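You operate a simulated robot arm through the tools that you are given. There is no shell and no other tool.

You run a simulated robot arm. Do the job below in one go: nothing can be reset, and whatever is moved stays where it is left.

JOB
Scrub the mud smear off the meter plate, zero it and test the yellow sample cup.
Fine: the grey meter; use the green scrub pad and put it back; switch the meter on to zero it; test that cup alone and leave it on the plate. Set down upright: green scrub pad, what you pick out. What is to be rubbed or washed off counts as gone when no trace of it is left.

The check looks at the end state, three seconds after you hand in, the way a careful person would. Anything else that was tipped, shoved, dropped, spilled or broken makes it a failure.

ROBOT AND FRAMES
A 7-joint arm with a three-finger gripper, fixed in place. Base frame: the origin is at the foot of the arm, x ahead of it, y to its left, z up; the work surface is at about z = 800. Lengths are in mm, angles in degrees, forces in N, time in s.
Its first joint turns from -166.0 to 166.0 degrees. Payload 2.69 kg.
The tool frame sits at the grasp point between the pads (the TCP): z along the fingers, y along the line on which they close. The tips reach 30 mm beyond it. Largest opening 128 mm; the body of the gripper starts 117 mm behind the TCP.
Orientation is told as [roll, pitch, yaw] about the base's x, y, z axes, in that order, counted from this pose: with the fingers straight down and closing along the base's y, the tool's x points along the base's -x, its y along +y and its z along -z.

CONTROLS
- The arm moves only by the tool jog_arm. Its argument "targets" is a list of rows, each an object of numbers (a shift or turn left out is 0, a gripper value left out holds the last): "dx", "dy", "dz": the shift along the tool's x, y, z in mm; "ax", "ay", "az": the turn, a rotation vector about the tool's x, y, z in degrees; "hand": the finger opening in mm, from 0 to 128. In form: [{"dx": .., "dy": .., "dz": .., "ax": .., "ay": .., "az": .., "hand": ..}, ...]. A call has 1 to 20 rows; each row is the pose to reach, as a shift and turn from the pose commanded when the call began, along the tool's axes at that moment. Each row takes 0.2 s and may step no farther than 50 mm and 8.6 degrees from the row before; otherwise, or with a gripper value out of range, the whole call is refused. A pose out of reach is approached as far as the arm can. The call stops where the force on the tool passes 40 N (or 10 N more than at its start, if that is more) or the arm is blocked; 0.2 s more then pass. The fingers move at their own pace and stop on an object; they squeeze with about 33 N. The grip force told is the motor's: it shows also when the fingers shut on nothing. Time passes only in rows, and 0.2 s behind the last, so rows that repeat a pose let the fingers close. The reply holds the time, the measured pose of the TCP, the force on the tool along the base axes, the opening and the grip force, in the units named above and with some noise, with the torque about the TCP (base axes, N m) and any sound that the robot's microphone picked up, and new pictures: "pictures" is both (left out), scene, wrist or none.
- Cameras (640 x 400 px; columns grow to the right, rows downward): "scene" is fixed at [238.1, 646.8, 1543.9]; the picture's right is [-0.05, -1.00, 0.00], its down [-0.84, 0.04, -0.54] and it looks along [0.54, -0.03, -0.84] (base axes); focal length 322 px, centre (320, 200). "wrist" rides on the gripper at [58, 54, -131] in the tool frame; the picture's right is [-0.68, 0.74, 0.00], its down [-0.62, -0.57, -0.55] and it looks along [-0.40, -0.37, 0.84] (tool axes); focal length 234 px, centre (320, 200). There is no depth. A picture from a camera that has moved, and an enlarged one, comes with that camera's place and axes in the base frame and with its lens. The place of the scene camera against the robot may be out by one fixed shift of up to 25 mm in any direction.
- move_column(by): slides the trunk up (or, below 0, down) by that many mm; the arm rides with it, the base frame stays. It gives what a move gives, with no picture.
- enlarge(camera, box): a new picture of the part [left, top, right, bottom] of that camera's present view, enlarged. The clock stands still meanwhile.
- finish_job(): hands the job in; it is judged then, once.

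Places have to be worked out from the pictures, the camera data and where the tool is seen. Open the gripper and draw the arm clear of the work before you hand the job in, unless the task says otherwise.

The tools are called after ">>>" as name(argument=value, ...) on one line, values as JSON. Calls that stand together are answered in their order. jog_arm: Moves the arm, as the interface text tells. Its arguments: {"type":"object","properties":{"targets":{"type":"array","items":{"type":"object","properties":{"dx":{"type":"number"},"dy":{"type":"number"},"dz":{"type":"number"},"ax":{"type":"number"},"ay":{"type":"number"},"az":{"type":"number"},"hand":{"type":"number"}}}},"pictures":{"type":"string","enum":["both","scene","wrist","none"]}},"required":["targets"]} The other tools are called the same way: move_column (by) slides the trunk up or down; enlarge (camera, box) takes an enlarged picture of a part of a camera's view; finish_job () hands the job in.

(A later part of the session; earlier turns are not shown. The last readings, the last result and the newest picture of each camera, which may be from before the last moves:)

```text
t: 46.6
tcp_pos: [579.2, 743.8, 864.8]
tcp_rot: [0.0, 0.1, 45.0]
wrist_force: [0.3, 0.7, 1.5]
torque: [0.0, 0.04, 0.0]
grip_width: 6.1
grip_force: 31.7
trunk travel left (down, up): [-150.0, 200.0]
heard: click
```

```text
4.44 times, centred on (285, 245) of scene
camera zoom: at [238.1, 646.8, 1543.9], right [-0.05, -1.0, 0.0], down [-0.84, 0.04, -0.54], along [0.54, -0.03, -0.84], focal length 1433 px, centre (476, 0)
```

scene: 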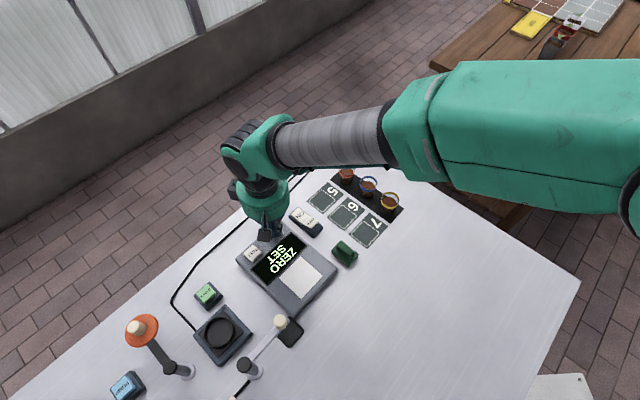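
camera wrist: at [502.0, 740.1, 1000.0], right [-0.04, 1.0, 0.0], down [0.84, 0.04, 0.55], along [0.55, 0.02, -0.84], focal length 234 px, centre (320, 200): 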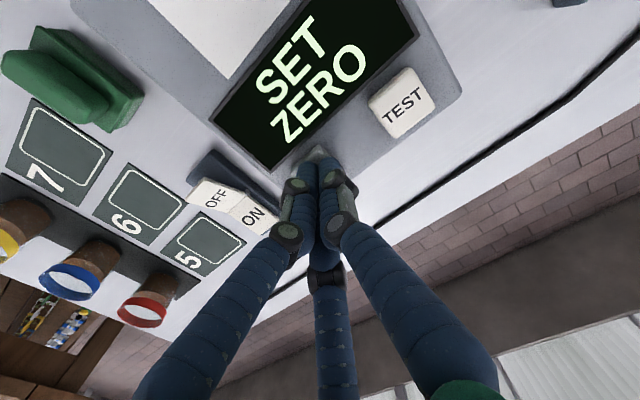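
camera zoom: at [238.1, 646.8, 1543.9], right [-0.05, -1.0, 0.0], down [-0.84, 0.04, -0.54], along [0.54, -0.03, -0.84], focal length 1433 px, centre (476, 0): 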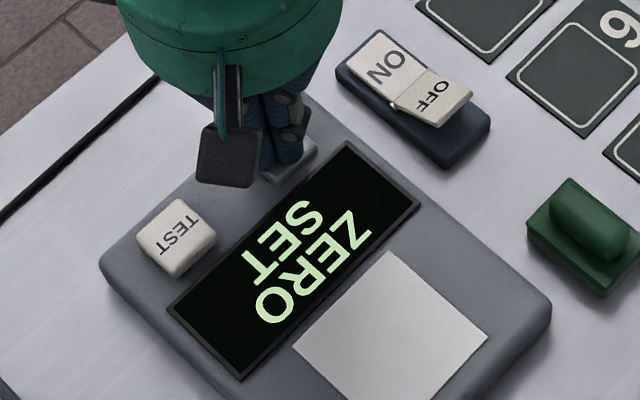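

There was a click and the display now reads "ZERO SET". I lift straight off the button, well clear.

>>> jog_arm(targets=[{"dz": -10}, {"dz": -40}, {"dz": -85}, {"dz": -130}, {"dz": -130}], pictures="scene")

>>> enlarge(camera="scene", box=[230, 190, 350, 300])

>>> enlarge(camera="scene", box=[320, 150, 420, 230])

```text
t: 47.8
tcp_pos: [578.6, 742.8, 993.3]
tcp_rot: [0.0, 0.0, 45.1]
wrist_force: [0.8, -0.8, 0.6]
torque: [0.02, -0.04, -0.03]
grip_width: 2.2
grip_force: 31.0
trunk travel left (down, up): [-150.0, 200.0]
```

scene: 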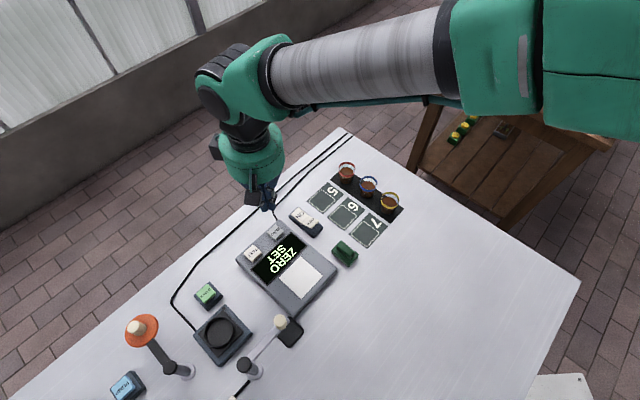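

```text
3.64 times, centred on (290, 245) of scene
camera zoom: at [238.1, 646.8, 1543.9], right [-0.05, -1.0, 0.0], down [-0.84, 0.04, -0.54], along [0.54, -0.03, -0.84], focal length 1173 px, centre (429, 36)
```

zoom: 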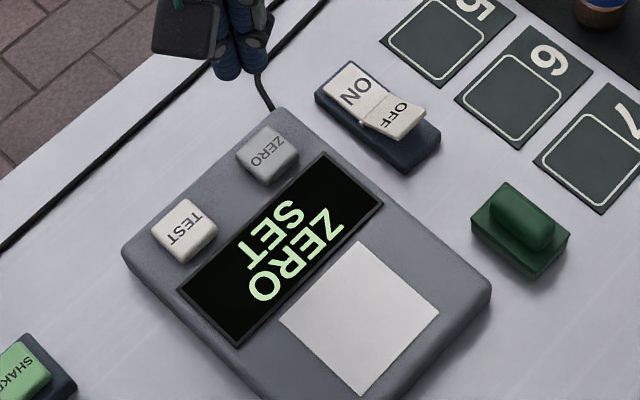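

```text
5.00 times, centred on (370, 190) of scene
camera zoom: at [238.1, 646.8, 1543.9], right [-0.05, -1.0, 0.0], down [-0.84, 0.04, -0.54], along [0.54, -0.03, -0.84], focal length 1612 px, centre (70, 250)
```

zoom: 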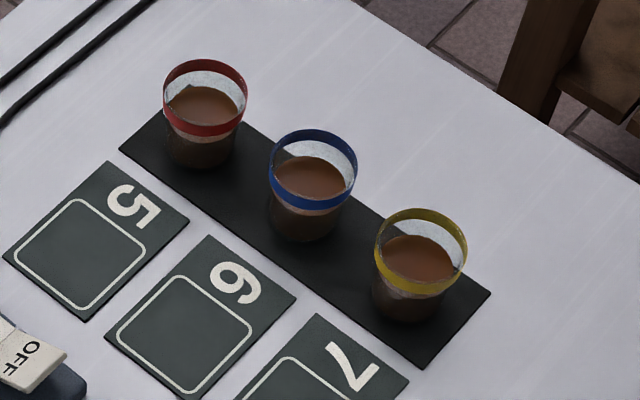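

Everything by the meter is in order, and the pad, rocker and zero are done. Now I fly to above the yellow cup near (643, 455), turning 90° so that no finger goes between it and the blue cup.

>>> jog_arm(targets=[{"dx": 14.4, "dy": -22.6, "dz": -5, "az": -8.2, "hand": 70}, {"dx": 28.8, "dy": -45.3, "dz": -10, "az": -16.4}, {"dx": 43.2, "dy": -67.9, "dz": -15, "az": -24.5}, {"dx": 57.6, "dy": -90.5, "dz": -20, "az": -32.7}, {"dx": 72, "dy": -113.1, "dz": -25, "az": -40.9}, {"dx": 86.4, "dy": -135.8, "dz": -25, "az": -49.1}, {"dx": 100.8, "dy": -158.4, "dz": -25, "az": -57.3}, {"dx": 115.2, "dy": -181, "dz": -25, "az": -65.5}, {"dx": 129.6, "dy": -203.6, "dz": -25, "az": -73.6}, {"dx": 144, "dy": -226.3, "dz": -25, "az": -81.8}, {"dx": 158.4, "dy": -248.9, "dz": -25, "az": -90}, {"dx": 158.4, "dy": -248.9, "dz": -25, "az": -90}])

>>> enlarge(camera="wrist", box=[220, 60, 420, 220])

```text
t: 50.4
tcp_pos: [644.6, 458.0, 1018.8]
tcp_rot: [0.2, 0.0, 135.0]
wrist_force: [-1.0, -0.2, 0.7]
torque: [0.01, 0.0, -0.01]
grip_width: 70.0
grip_force: 0.1
trunk travel left (down, up): [-150.0, 200.0]
camera wrist: at [649.5, 376.5, 1151.1], right [-1.0, -0.04, 0.0], down [-0.04, 0.84, 0.55], along [-0.03, 0.55, -0.84], focal length 234 px, centre (320, 200)
```

scene: 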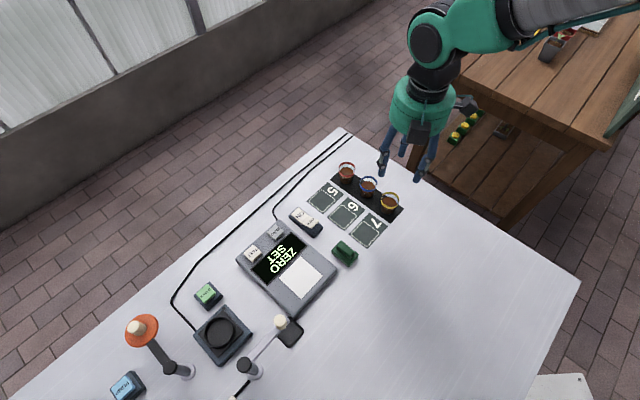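
wrist: 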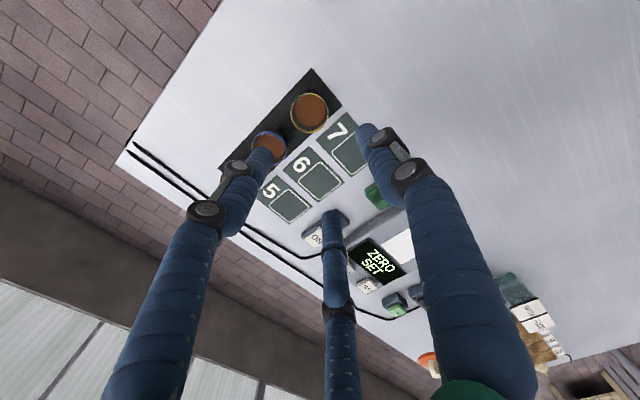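

```text
2.50 times, centred on (320, 140) of wrist
camera zoom: at [649.5, 376.5, 1151.1], right [-1.0, -0.04, 0.0], down [-0.04, 0.84, 0.55], along [-0.03, 0.55, -0.84], focal length 585 px, centre (320, 350)
```

zoom: 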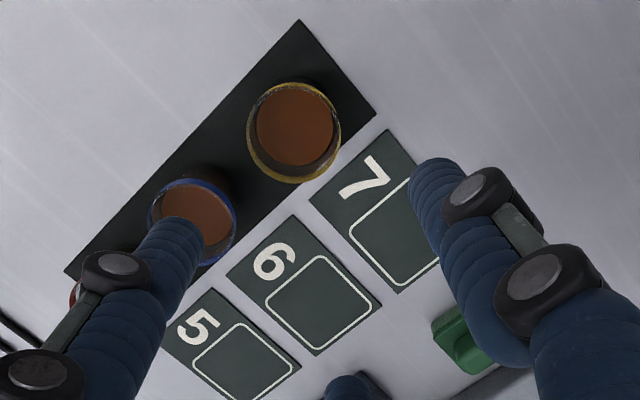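

The cups' rims turn out lower than I first took them, at about z = 842, which puts the yellow cup about 17 mm further on, near (659, 446). I shift there, come down to about 930 and measure again.

>>> jog_arm(targets=[{"dx": 8, "dy": -1, "dz": 20}, {"dx": 16.8, "dy": -1.9, "dz": 50}, {"dx": 16.8, "dy": -1.9, "dz": 85}, {"dx": 16.8, "dy": -1.9, "dz": 85}])

>>> enlarge(camera="wrist", box=[220, 60, 420, 220])

>>> enlarge(camera="scene", box=[330, 130, 430, 220])

```text
t: 51.4
tcp_pos: [656.5, 447.8, 934.0]
tcp_rot: [0.1, 0.0, 135.2]
wrist_force: [0.4, -0.1, -0.6]
torque: [-0.03, 0.03, 0.03]
grip_width: 69.9
grip_force: 0.0
trunk travel left (down, up): [-150.0, 200.0]
camera wrist: at [662.1, 367.0, 1066.3], right [-1.0, -0.04, 0.0], down [-0.03, 0.84, 0.55], along [-0.02, 0.55, -0.84], focal length 234 px, centre (320, 200)
```

scene: 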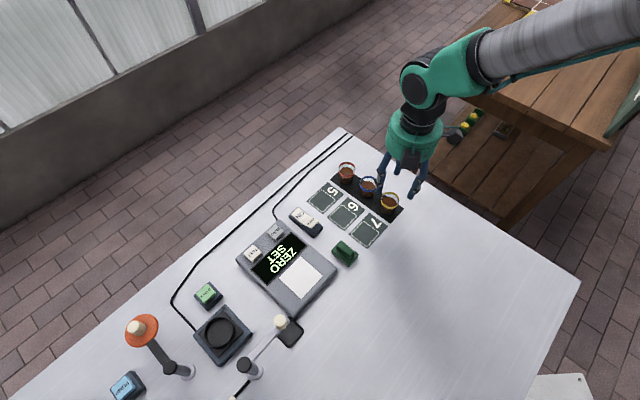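
wrist: 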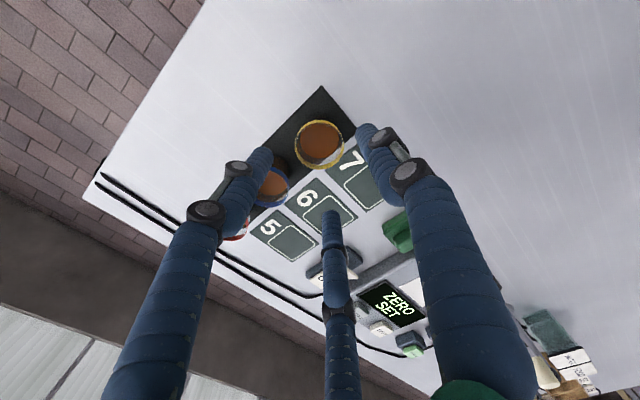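

```text
2.50 times, centred on (320, 140) of wrist
camera zoom: at [662.1, 367.0, 1066.3], right [-1.0, -0.04, 0.0], down [-0.03, 0.84, 0.55], along [-0.02, 0.55, -0.84], focal length 585 px, centre (320, 350)
```

zoom: 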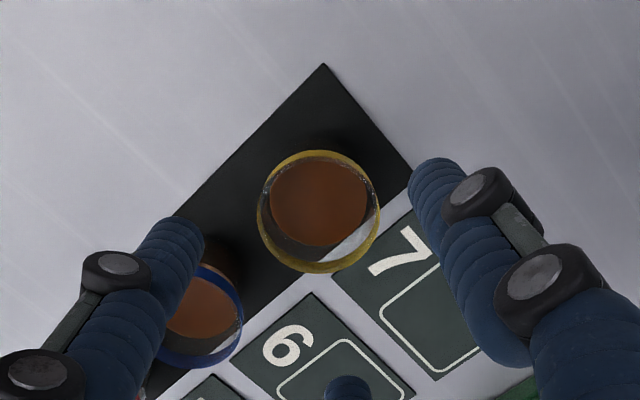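

```text
4.44 times, centred on (380, 175) of scene
camera zoom: at [238.1, 646.8, 1543.9], right [-0.05, -1.0, 0.0], down [-0.84, 0.04, -0.54], along [0.54, -0.03, -0.84], focal length 1433 px, centre (53, 311)
```

zoom: 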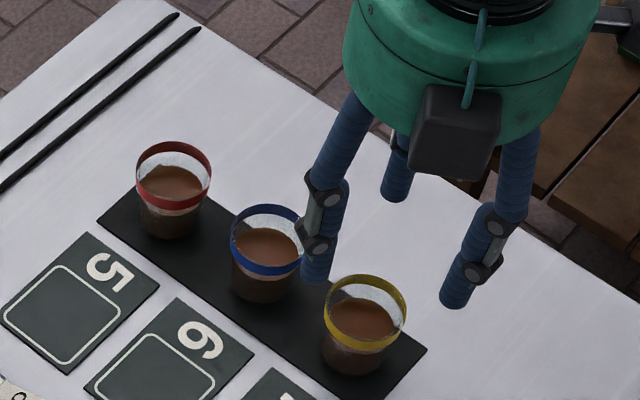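

The cup's rim is now centred under the hand to about 1–2 mm, with 11 mm clearance all round. I lower around it so the tips end near z = 808.

>>> jog_arm(targets=[{"dz": 25}, {"dz": 50}, {"dz": 72}, {"dz": 88}, {"dz": 95}, {"dz": 95}])

>>> enlarge(camera="wrist", box=[220, 80, 420, 240])

>>> enlarge(camera="scene", box=[340, 150, 440, 230])

```text
t: 52.8
tcp_pos: [657.1, 443.1, 836.3]
tcp_rot: [0.0, 0.0, 135.0]
wrist_force: [0.7, 0.0, -0.1]
torque: [-0.01, 0.02, 0.01]
grip_width: 70.1
grip_force: 0.1
trunk travel left (down, up): [-150.0, 200.0]
camera wrist: at [662.3, 363.7, 968.3], right [-1.0, -0.04, 0.0], down [-0.03, 0.84, 0.55], along [-0.02, 0.55, -0.84], focal length 234 px, centre (320, 200)
```

scene: 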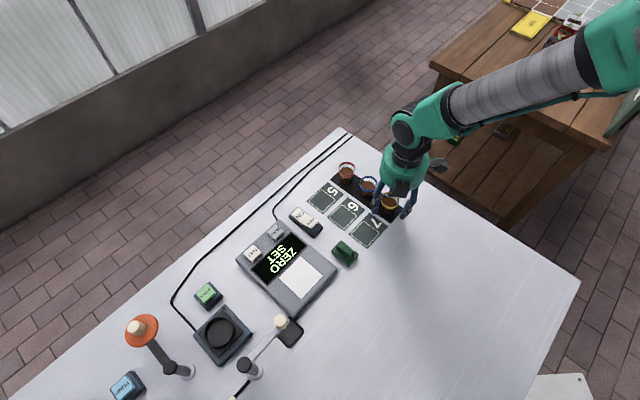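
wrist: 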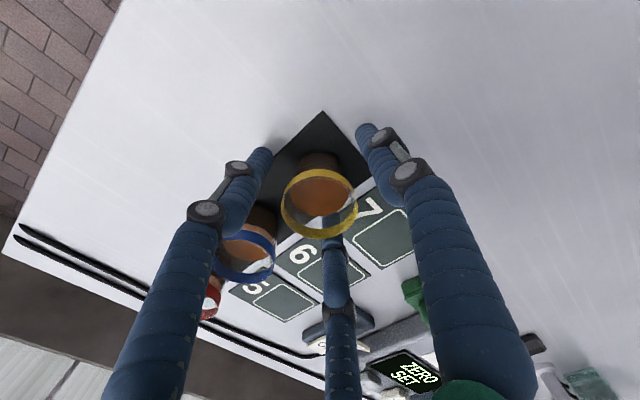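

```text
2.50 times, centred on (320, 160) of wrist
camera zoom: at [662.3, 363.7, 968.3], right [-1.0, -0.04, 0.0], down [-0.03, 0.84, 0.55], along [-0.02, 0.55, -0.84], focal length 585 px, centre (320, 300)
```

zoom: 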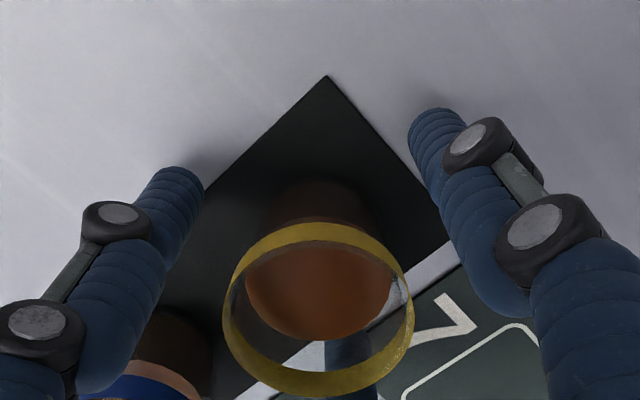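

```text
5.00 times, centred on (390, 190) of scene
camera zoom: at [238.1, 646.8, 1543.9], right [-0.05, -1.0, 0.0], down [-0.84, 0.04, -0.54], along [0.54, -0.03, -0.84], focal length 1612 px, centre (-30, 250)
```

zoom: 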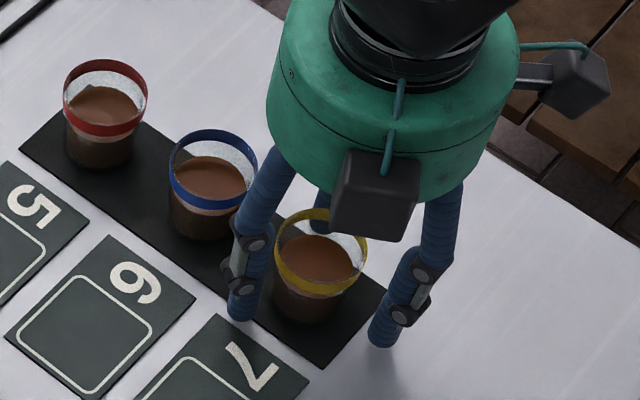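

The three fingers stand clear around the cup. I close gradually and watch the grip force.

>>> jog_arm(targets=[{"hand": 62}, {"hand": 56}, {"hand": 52}, {"hand": 50}, {"hand": 48}, {"hand": 47}, {"hand": 47}], pictures="none")

```text
t: 54.4
tcp_pos: [658.3, 442.3, 837.0]
tcp_rot: [0.1, 0.0, 135.0]
wrist_force: [0.0, 0.0, -0.3]
torque: [-0.03, 0.0, 0.02]
grip_width: 47.1
grip_force: 0.8
trunk travel left (down, up): [-150.0, 200.0]
```

>>> jog_arm(targets=[{"hand": 46}, {"hand": 45}, {"hand": 44}, {"hand": 44}], pictures="none")

```text
t: 55.4
tcp_pos: [657.6, 442.9, 836.8]
tcp_rot: [0.1, 0.0, 135.1]
wrist_force: [0.3, -0.3, -0.4]
torque: [-0.03, 0.0, -0.01]
grip_width: 44.6
grip_force: 0.5
trunk travel left (down, up): [-150.0, 200.0]
```

>>> jog_arm(targets=[{"hand": 43}, {"hand": 42}, {"hand": 42}], pictures="none")

>>> jog_arm(targets=[{"hand": 40}, {"hand": 38}, {"hand": 38}])

>>> enlarge(camera="scene", box=[340, 150, 440, 230])

>>> enlarge(camera="wrist", box=[220, 80, 420, 240])

```text
t: 56.2
tcp_pos: [657.7, 444.4, 837.2]
tcp_rot: [0.1, -0.1, 135.0]
wrist_force: [0.9, 0.6, 0.7]
torque: [0.01, -0.03, 0.0]
grip_width: 42.6
grip_force: 0.2
trunk travel left (down, up): [-150.0, 200.0]
```

```text
t: 57.0
tcp_pos: [657.2, 444.1, 837.0]
tcp_rot: [0.1, -0.1, 135.0]
wrist_force: [0.2, 0.0, -0.5]
torque: [0.0, 0.04, 0.0]
grip_width: 41.2
grip_force: 33.0
trunk travel left (down, up): [-150.0, 200.0]
camera wrist: at [662.3, 363.7, 968.5], right [-1.0, -0.04, 0.0], down [-0.03, 0.84, 0.55], along [-0.02, 0.55, -0.84], focal length 234 px, centre (320, 200)
```

scene: 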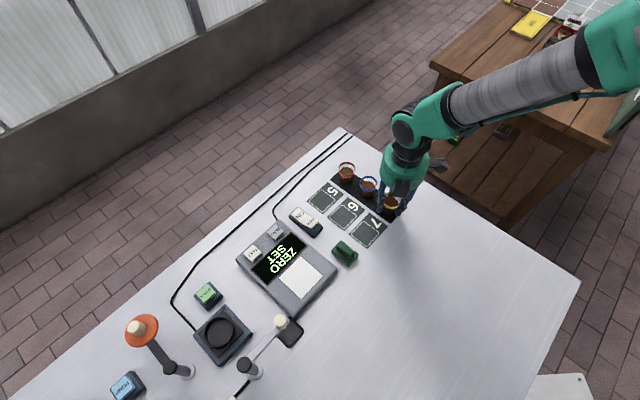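
wrist: 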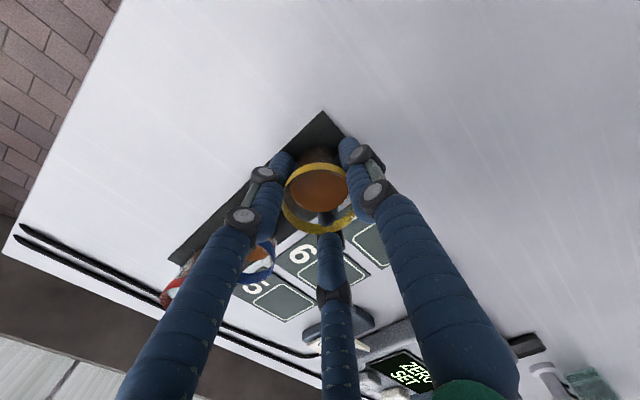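

```text
5.00 times, centred on (390, 190) of scene
camera zoom: at [238.1, 646.8, 1543.9], right [-0.05, -1.0, 0.0], down [-0.84, 0.04, -0.54], along [0.54, -0.03, -0.84], focal length 1612 px, centre (-30, 250)
```

zoom: 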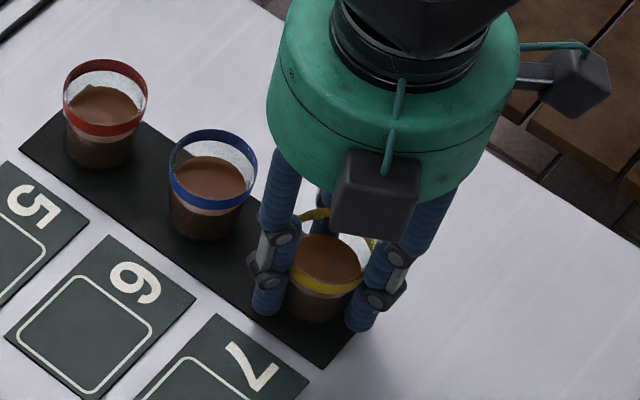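

```text
2.50 times, centred on (320, 160) of wrist
camera zoom: at [662.3, 363.7, 968.5], right [-1.0, -0.04, 0.0], down [-0.03, 0.84, 0.55], along [-0.02, 0.55, -0.84], focal length 585 px, centre (320, 300)
```

zoom: 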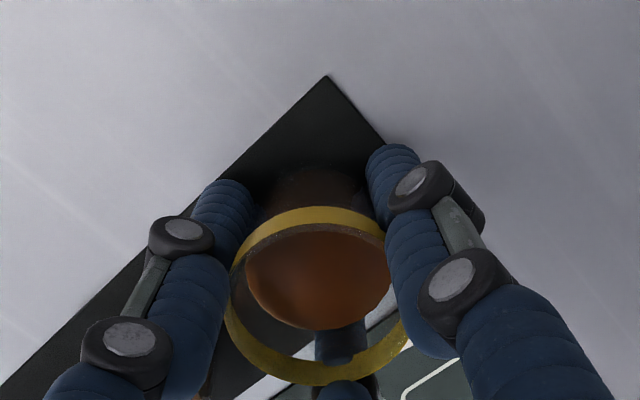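

The cup is gripped at 41 mm with 33 N and is still upright. I lift slowly and check it.

>>> jog_arm(targets=[{"dz": -5}, {"dz": -15}, {"dz": -30}, {"dz": -50}, {"dz": -70}, {"dz": -85}, {"dz": -85}])

>>> enlarge(camera="scene", box=[330, 130, 440, 220])

>>> enlarge(camera="wrist", box=[220, 80, 420, 240])

```text
t: 58.6
tcp_pos: [655.8, 445.2, 923.8]
tcp_rot: [0.0, 0.1, 135.0]
wrist_force: [-0.3, 0.2, -0.2]
torque: [0.01, -0.03, -0.02]
grip_width: 41.0
grip_force: 33.0
trunk travel left (down, up): [-150.0, 200.0]
camera wrist: at [661.5, 364.7, 1055.3], right [-1.0, -0.04, 0.0], down [-0.03, 0.84, 0.55], along [-0.02, 0.55, -0.84], focal length 234 px, centre (320, 200)
```

scene: 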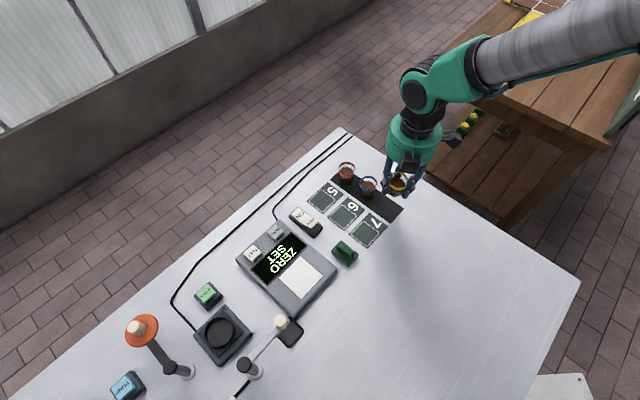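
wrist: 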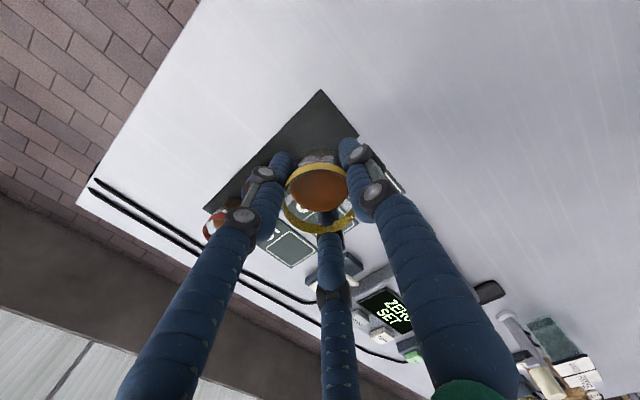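

```text
4.44 times, centred on (385, 175) of scene
camera zoom: at [238.1, 646.8, 1543.9], right [-0.05, -1.0, 0.0], down [-0.84, 0.04, -0.54], along [0.54, -0.03, -0.84], focal length 1433 px, centre (31, 311)
```

zoom: 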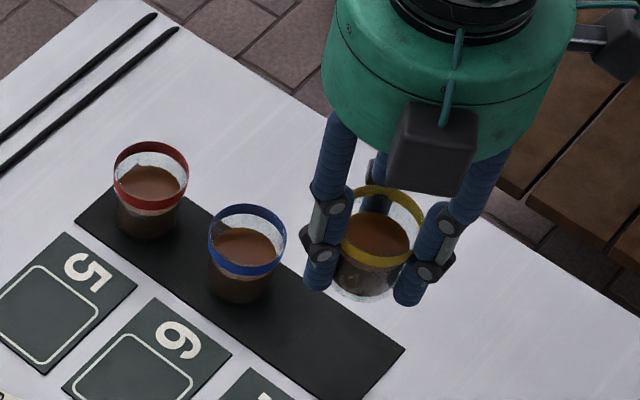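

```text
2.50 times, centred on (320, 160) of wrist
camera zoom: at [661.5, 364.7, 1055.3], right [-1.0, -0.04, 0.0], down [-0.03, 0.84, 0.55], along [-0.02, 0.55, -0.84], focal length 585 px, centre (320, 300)
```

zoom: 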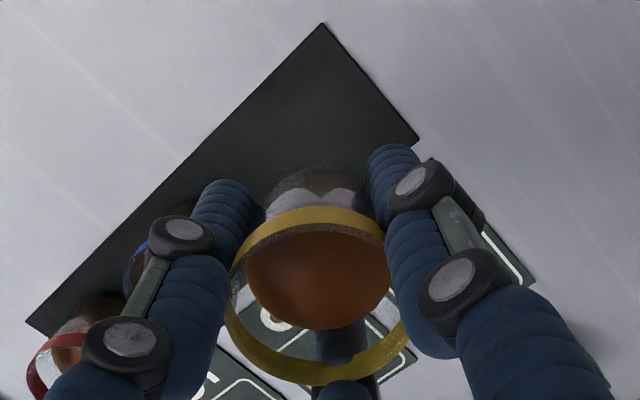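

The cup is lifted clear and level, and the blue and red cups are untouched. I carry it slowly over to above the plate (302 mm across, 36 mm along).

>>> jog_arm(targets=[{"dx": -10, "dy": -1}, {"dx": -28, "dy": -3}, {"dx": -50, "dy": -6}, {"dx": -73, "dy": -9}, {"dx": -96, "dy": -12}, {"dx": -119, "dy": -14}, {"dx": -142, "dy": -17}, {"dx": -165, "dy": -20}, {"dx": -188, "dy": -23}, {"dx": -211, "dy": -26}, {"dx": -234, "dy": -28}, {"dx": -256, "dy": -31}, {"dx": -275, "dy": -33.5}, {"dx": -290, "dy": -35}, {"dx": -298, "dy": -36.2}, {"dx": -302, "dy": -36.5}, {"dx": -302, "dy": -36.5}])

>>> enlarge(camera="wrist", box=[220, 60, 420, 220])

>>> enlarge(camera="scene", box=[240, 210, 350, 310])

```text
t: 62.2
tcp_pos: [470.3, 683.0, 923.8]
tcp_rot: [0.0, 0.1, 135.0]
wrist_force: [0.1, -0.1, 0.1]
torque: [0.01, 0.01, 0.03]
grip_width: 41.0
grip_force: 33.3
trunk travel left (down, up): [-150.0, 200.0]
camera wrist: at [474.8, 603.6, 1055.7], right [-1.0, -0.04, 0.0], down [-0.03, 0.84, 0.55], along [-0.02, 0.55, -0.84], focal length 234 px, centre (320, 200)
```

scene: 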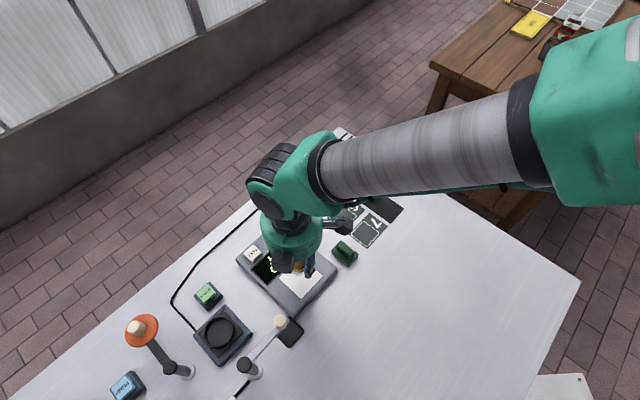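
wrist: 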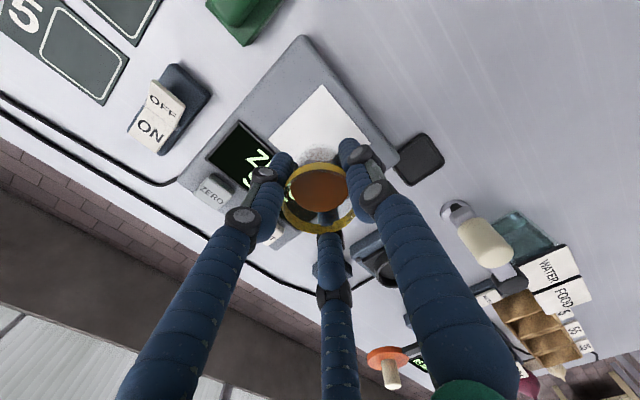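

```text
2.50 times, centred on (320, 140) of wrist
camera zoom: at [474.8, 603.6, 1055.7], right [-1.0, -0.04, 0.0], down [-0.03, 0.84, 0.55], along [-0.02, 0.55, -0.84], focal length 585 px, centre (320, 350)
```

zoom: 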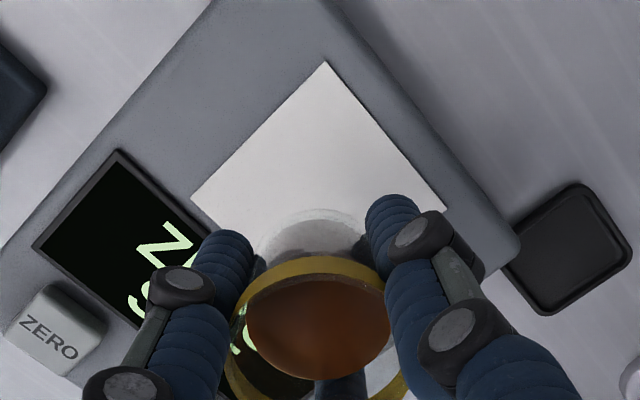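

```text
4.00 times, centred on (295, 260) of scene
camera zoom: at [238.1, 646.8, 1543.9], right [-0.05, -1.0, 0.0], down [-0.84, 0.04, -0.54], along [0.54, -0.03, -0.84], focal length 1290 px, centre (420, -40)
```

zoom: 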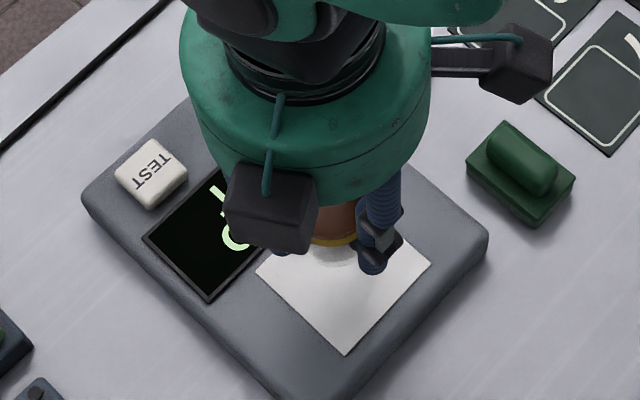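

The cup is over the plate. The plate centre is about 3 mm off, so I correct that and lower 50 mm, then go down in small steps until it touches.

>>> jog_arm(targets=[{"dx": 2.3, "dy": 2.5, "dz": 5}, {"dx": 2.3, "dy": 2.5, "dz": 18}, {"dx": 2.3, "dy": 2.5, "dz": 33}, {"dx": 2.3, "dy": 2.5, "dz": 45}, {"dx": 2.3, "dy": 2.5, "dz": 50}, {"dx": 2.3, "dy": 2.5, "dz": 50}])

>>> enlarge(camera="scene", box=[250, 230, 340, 310])

>>> enlarge(camera="wrist", box=[220, 60, 420, 220])

```text
t: 63.6
tcp_pos: [469.9, 680.3, 874.5]
tcp_rot: [0.0, 0.0, 134.9]
wrist_force: [-0.3, -0.2, -0.3]
torque: [0.0, 0.0, 0.0]
grip_width: 41.3
grip_force: 32.5
trunk travel left (down, up): [-150.0, 200.0]
camera wrist: at [474.7, 601.7, 1006.2], right [-1.0, -0.04, 0.0], down [-0.03, 0.84, 0.55], along [-0.02, 0.55, -0.84], focal length 234 px, centre (320, 200)
```

scene: 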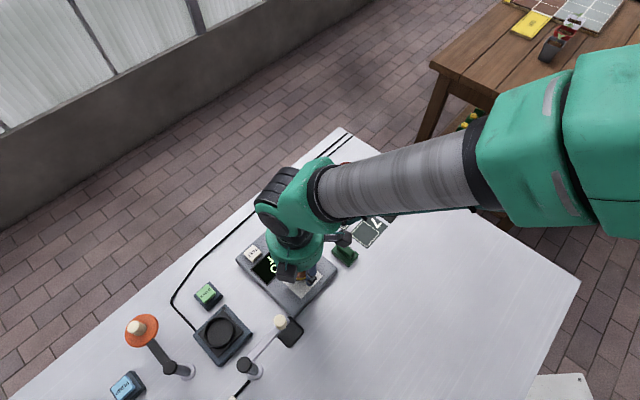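
wrist: 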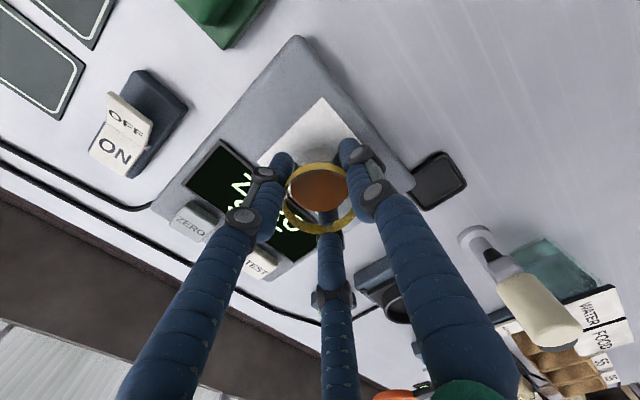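

```text
5.00 times, centred on (295, 270) of scene
camera zoom: at [238.1, 646.8, 1543.9], right [-0.05, -1.0, 0.0], down [-0.84, 0.04, -0.54], along [0.54, -0.03, -0.84], focal length 1612 px, centre (445, -150)
```

zoom: 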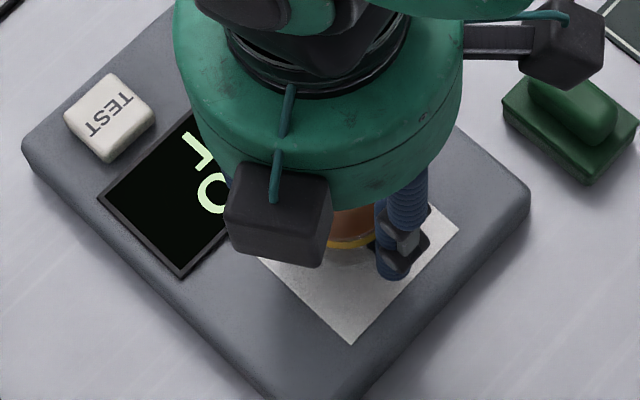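

```text
2.50 times, centred on (320, 140) of wrist
camera zoom: at [474.7, 601.7, 1006.2], right [-1.0, -0.04, 0.0], down [-0.03, 0.84, 0.55], along [-0.02, 0.55, -0.84], focal length 585 px, centre (320, 350)
```

zoom: 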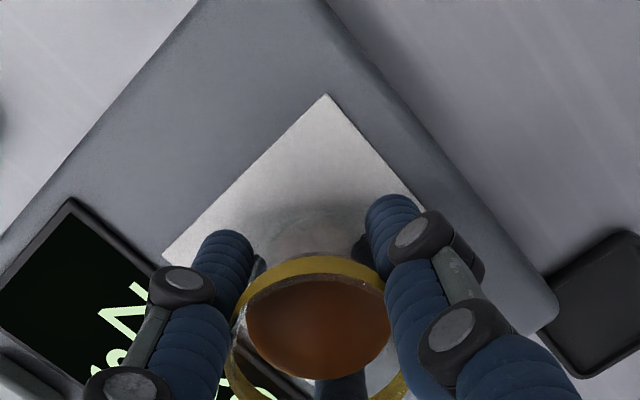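

The cup is centred over the plate to within a millimetre, a few millimetres up. I lower gently until it touches.

>>> jog_arm(targets=[{"dz": 1.5}, {"dz": 3}, {"dz": 3}], pictures="none")

>>> jog_arm(targets=[{"dz": 1}, {"dz": 1.5}, {"dz": 1.5}], pictures="none")

>>> jog_arm(targets=[{"dz": 1}, {"dz": 1}], pictures="none")

```text
t: 64.4
tcp_pos: [470.0, 681.6, 872.3]
tcp_rot: [0.1, 0.0, 135.0]
wrist_force: [0.6, 0.4, -0.3]
torque: [0.01, -0.05, 0.02]
grip_width: 40.8
grip_force: 33.1
trunk travel left (down, up): [-150.0, 200.0]
```

```text
t: 65.2
tcp_pos: [469.9, 681.9, 870.4]
tcp_rot: [0.1, 0.0, 135.1]
wrist_force: [-1.2, 0.1, -0.8]
torque: [-0.01, 0.01, -0.01]
grip_width: 40.7
grip_force: 33.6
trunk travel left (down, up): [-150.0, 200.0]
```

```text
t: 65.8
tcp_pos: [470.2, 681.5, 869.4]
tcp_rot: [0.1, 0.0, 135.0]
wrist_force: [-0.9, -0.1, -0.6]
torque: [-0.01, 0.0, -0.02]
grip_width: 40.9
grip_force: 33.0
trunk travel left (down, up): [-150.0, 200.0]
```

>>> jog_arm(targets=[{"dz": 1}, {"dz": 1}], pictures="none")

>>> jog_arm(targets=[{"dz": 1}, {"dz": 1}], pictures="none")

```text
t: 66.4
tcp_pos: [470.0, 680.8, 867.4]
tcp_rot: [0.2, 0.1, 134.9]
wrist_force: [0.5, -0.1, -1.0]
torque: [0.0, 0.01, 0.0]
grip_width: 40.8
grip_force: 33.3
trunk travel left (down, up): [-150.0, 200.0]
```

```text
t: 67.0
tcp_pos: [469.9, 681.5, 866.1]
tcp_rot: [0.1, 0.1, 135.0]
wrist_force: [0.2, -0.9, -0.8]
torque: [0.02, 0.0, -0.01]
grip_width: 40.8
grip_force: 32.8
trunk travel left (down, up): [-150.0, 200.0]
```

>>> jog_arm(targets=[{"dz": 0.8}, {"dz": 0.8}], pictures="none")

>>> jog_arm(targets=[{"dz": 0.8}, {"dz": 0.8}])

>>> enlarge(camera="wrist", box=[240, 80, 400, 220])

>>> enlarge(camera="scene", box=[260, 230, 340, 300])

```text
t: 67.6
tcp_pos: [469.7, 681.6, 866.4]
tcp_rot: [0.0, 0.0, 134.9]
wrist_force: [0.5, 1.2, 1.9]
torque: [-0.04, 0.07, 0.0]
grip_width: 41.0
grip_force: 33.5
trunk travel left (down, up): [-150.0, 200.0]
```

```text
t: 68.2
tcp_pos: [470.3, 681.3, 866.5]
tcp_rot: [0.0, 0.0, 134.9]
wrist_force: [1.9, -2.7, 11.6]
torque: [-0.25, 0.01, 0.06]
grip_width: 40.9
grip_force: 33.2
trunk travel left (down, up): [-150.0, 200.0]
camera wrist: at [474.3, 601.6, 997.4], right [-1.0, -0.04, 0.0], down [-0.04, 0.83, 0.55], along [-0.02, 0.55, -0.84], focal length 234 px, centre (320, 200)
```

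scene: 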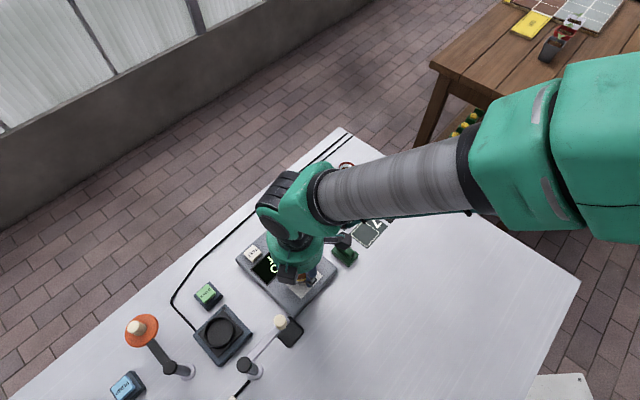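
wrist: 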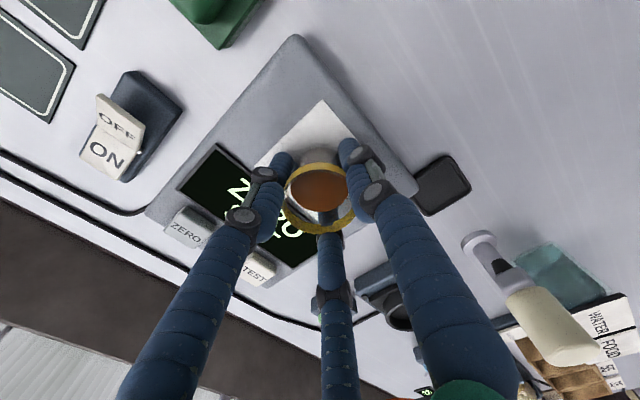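

```text
2.86 times, centred on (320, 150) of wrist
camera zoom: at [474.3, 601.6, 997.4], right [-1.0, -0.04, 0.0], down [-0.04, 0.83, 0.55], along [-0.02, 0.55, -0.84], focal length 669 px, centre (320, 343)
```

zoom: 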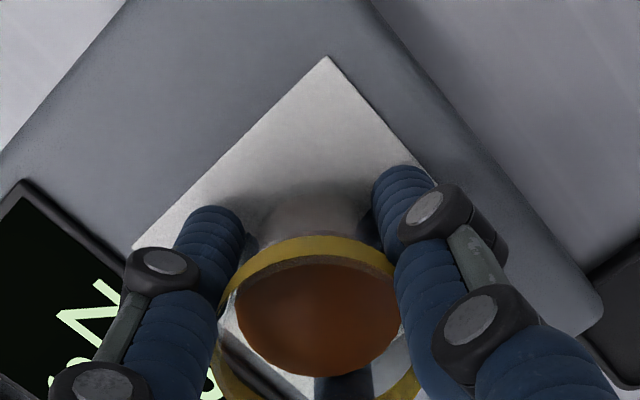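

```text
5.71 times, centred on (300, 265) of scene
camera zoom: at [238.1, 646.8, 1543.9], right [-0.05, -1.0, 0.0], down [-0.84, 0.04, -0.54], along [0.54, -0.03, -0.84], focal length 1843 px, centre (434, -171)
```

zoom: 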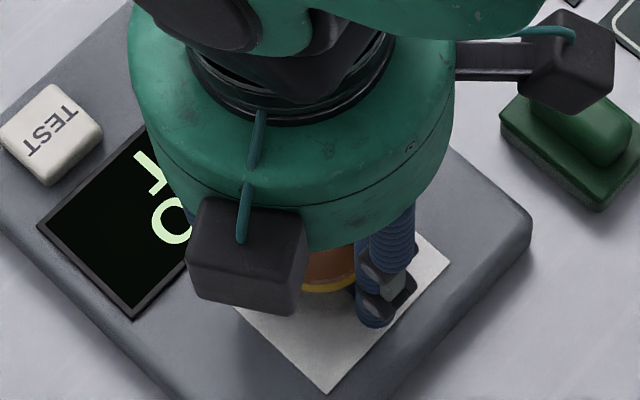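

The cup rests on the plate (12 N). I ease off, open the fingers and lift straight up.

>>> jog_arm(targets=[{"dz": -0.8}, {"dz": -0.8}, {"dz": -0.8, "hand": 44}, {"dz": -0.8, "hand": 52}, {"dz": -0.8, "hand": 62}, {"dz": -0.8, "hand": 70}, {"dz": -0.8, "hand": 70}, {"dz": -12, "hand": 70}, {"dz": -35, "hand": 70}, {"dz": -70, "hand": 70}, {"dz": -110, "hand": 70}, {"dz": -140, "hand": 70}, {"dz": -140, "hand": 70}])

>>> enlarge(camera="wrist", box=[200, 40, 440, 220])

>>> enlarge(camera="scene", box=[240, 210, 350, 310])

```text
t: 71.0
tcp_pos: [468.0, 682.7, 1005.4]
tcp_rot: [0.1, 0.0, 134.9]
wrist_force: [0.0, -0.8, 1.0]
torque: [0.01, 0.01, -0.03]
grip_width: 70.0
grip_force: 0.0
trunk travel left (down, up): [-150.0, 200.0]
camera wrist: at [473.2, 603.1, 1137.4], right [-1.0, -0.04, 0.0], down [-0.03, 0.84, 0.55], along [-0.02, 0.55, -0.84], focal length 234 px, centre (320, 200)
```

scene: 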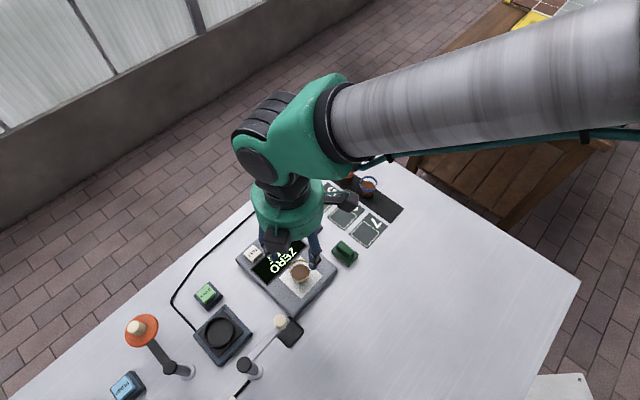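
wrist: 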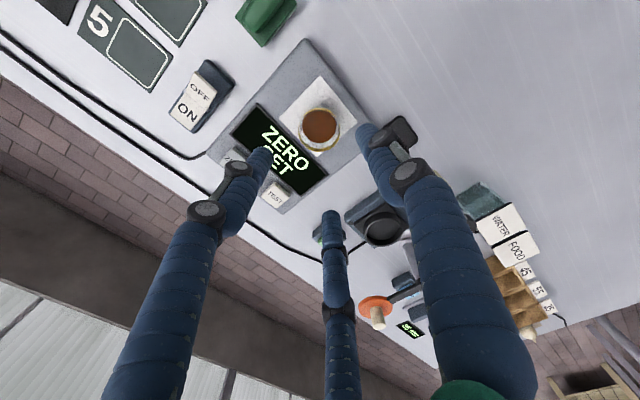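

```text
2.22 times, centred on (320, 130) of wrist
camera zoom: at [473.2, 603.1, 1137.4], right [-1.0, -0.04, 0.0], down [-0.03, 0.84, 0.55], along [-0.02, 0.55, -0.84], focal length 520 px, centre (320, 356)
```

zoom: 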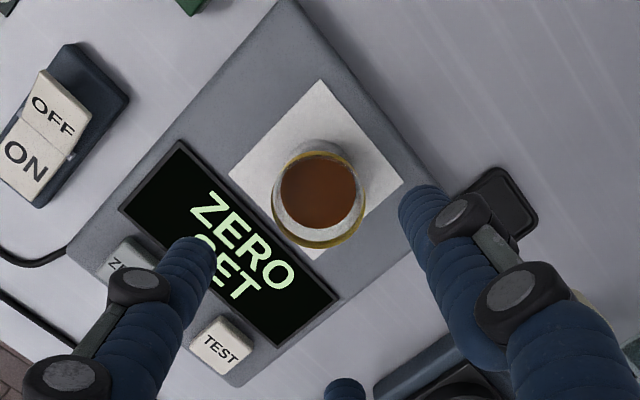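

```text
4.00 times, centred on (295, 260) of scene
camera zoom: at [238.1, 646.8, 1543.9], right [-0.05, -1.0, 0.0], down [-0.84, 0.04, -0.54], along [0.54, -0.03, -0.84], focal length 1290 px, centre (420, -40)
```

zoom: 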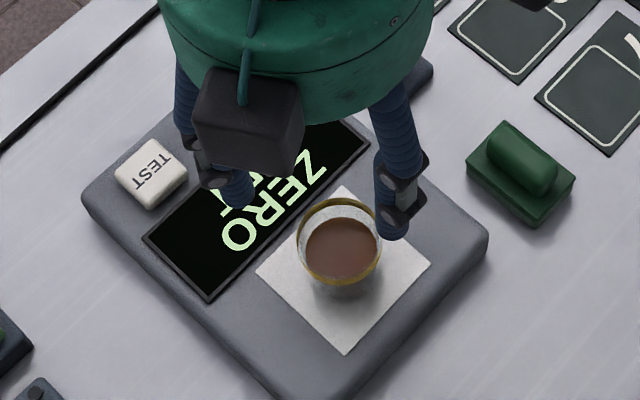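

The yellow cup stands upright and centred on the plate, with "ZERO SET" still showing. The TEST button is near (530, 794), so I close the hand and go over it at height, then come down to just above.

>>> jog_arm(targets=[{"dx": -6, "dy": -20, "hand": 70}, {"dx": -14, "dy": -48, "hand": 30}, {"dx": -23, "dy": -78, "hand": 0}, {"dx": -31, "dy": -105}, {"dx": -35.7, "dy": -122}, {"dx": -35.7, "dy": -122, "dz": 35}, {"dx": -35.7, "dy": -122, "dz": 75}, {"dx": -35.7, "dy": -122, "dz": 105}, {"dx": -35.7, "dy": -122, "dz": 120}, {"dx": -35.7, "dy": -122, "dz": 120}])

>>> enlarge(camera="wrist", box=[220, 60, 420, 220])

>>> enlarge(camera="scene", box=[220, 210, 340, 310])

```text
t: 73.2
tcp_pos: [530.9, 791.4, 887.3]
tcp_rot: [0.0, 0.0, 135.0]
wrist_force: [-0.8, -0.1, -0.6]
torque: [0.01, -0.04, 0.03]
grip_width: 2.1
grip_force: 31.6
trunk travel left (down, up): [-150.0, 200.0]
camera wrist: at [535.4, 711.4, 1017.7], right [-1.0, -0.04, 0.0], down [-0.03, 0.84, 0.55], along [-0.02, 0.55, -0.84], focal length 234 px, centre (320, 200)
```

scene: 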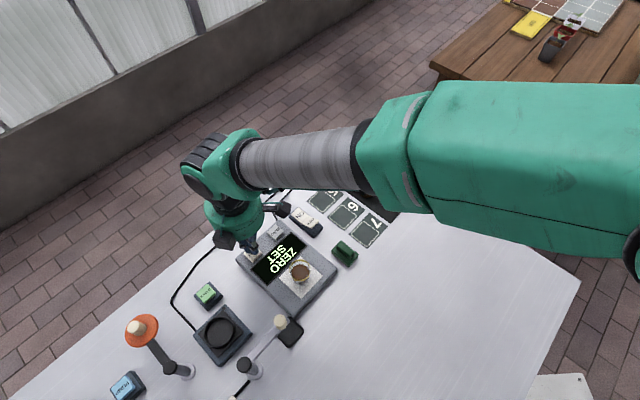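
wrist: 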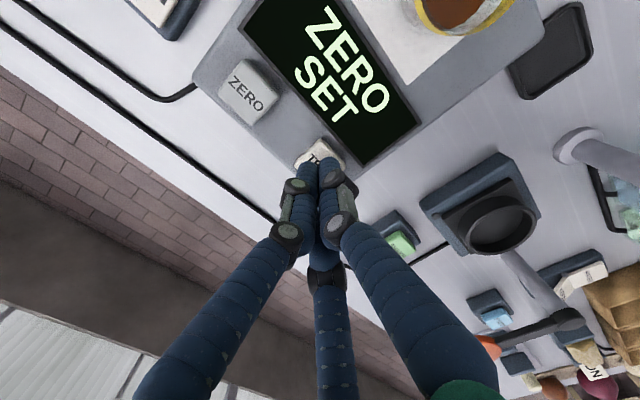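

```text
2.50 times, centred on (320, 140) of wrist
camera zoom: at [535.4, 711.4, 1017.7], right [-1.0, -0.04, 0.0], down [-0.03, 0.84, 0.55], along [-0.02, 0.55, -0.84], focal length 585 px, centre (320, 350)
```

zoom: 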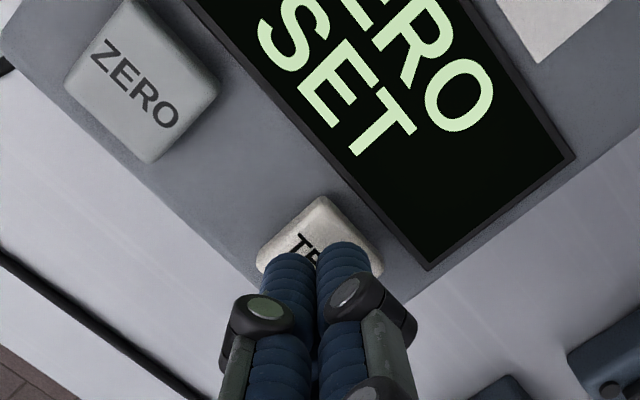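

```text
4.00 times, centred on (280, 260) of scene
camera zoom: at [238.1, 646.8, 1543.9], right [-0.05, -1.0, 0.0], down [-0.84, 0.04, -0.54], along [0.54, -0.03, -0.84], focal length 1290 px, centre (480, -40)
```

zoom: 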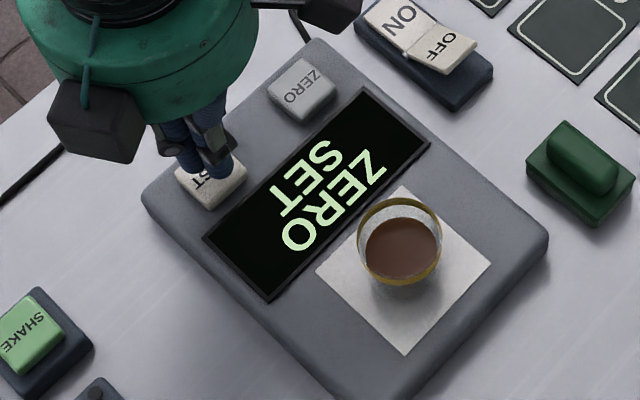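

The tips are centred over TEST. I press down in small steps as before until the click.

>>> jog_arm(targets=[{"dz": 6}, {"dz": 12}, {"dz": 16}, {"dz": 16}], pictures="none")

>>> jog_arm(targets=[{"dz": 1.5}, {"dz": 3}, {"dz": 3}], pictures="none")

>>> jog_arm(targets=[{"dz": 1.5}, {"dz": 1.5}], pictures="scene")

```text
t: 74.2
tcp_pos: [530.2, 793.3, 869.0]
tcp_rot: [0.1, 0.0, 135.0]
wrist_force: [-0.6, -0.3, 0.0]
torque: [-0.01, 0.01, 0.01]
grip_width: 2.1
grip_force: 31.4
trunk travel left (down, up): [-150.0, 200.0]
```

```text
t: 75.0
tcp_pos: [530.6, 794.3, 865.6]
tcp_rot: [0.0, 0.0, 135.1]
wrist_force: [-0.2, 0.0, 2.0]
torque: [-0.01, 0.0, 0.03]
grip_width: 6.0
grip_force: 31.5
trunk travel left (down, up): [-150.0, 200.0]
```

```text
t: 75.6
tcp_pos: [529.8, 792.6, 864.9]
tcp_rot: [0.1, -0.1, 135.1]
wrist_force: [1.0, 0.3, 2.0]
torque: [0.0, -0.07, 0.0]
grip_width: 6.0
grip_force: 31.2
trunk travel left (down, up): [-150.0, 200.0]
heard: click
```

scene: 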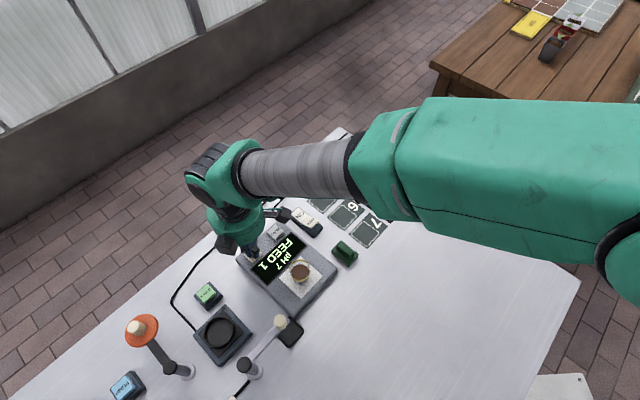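

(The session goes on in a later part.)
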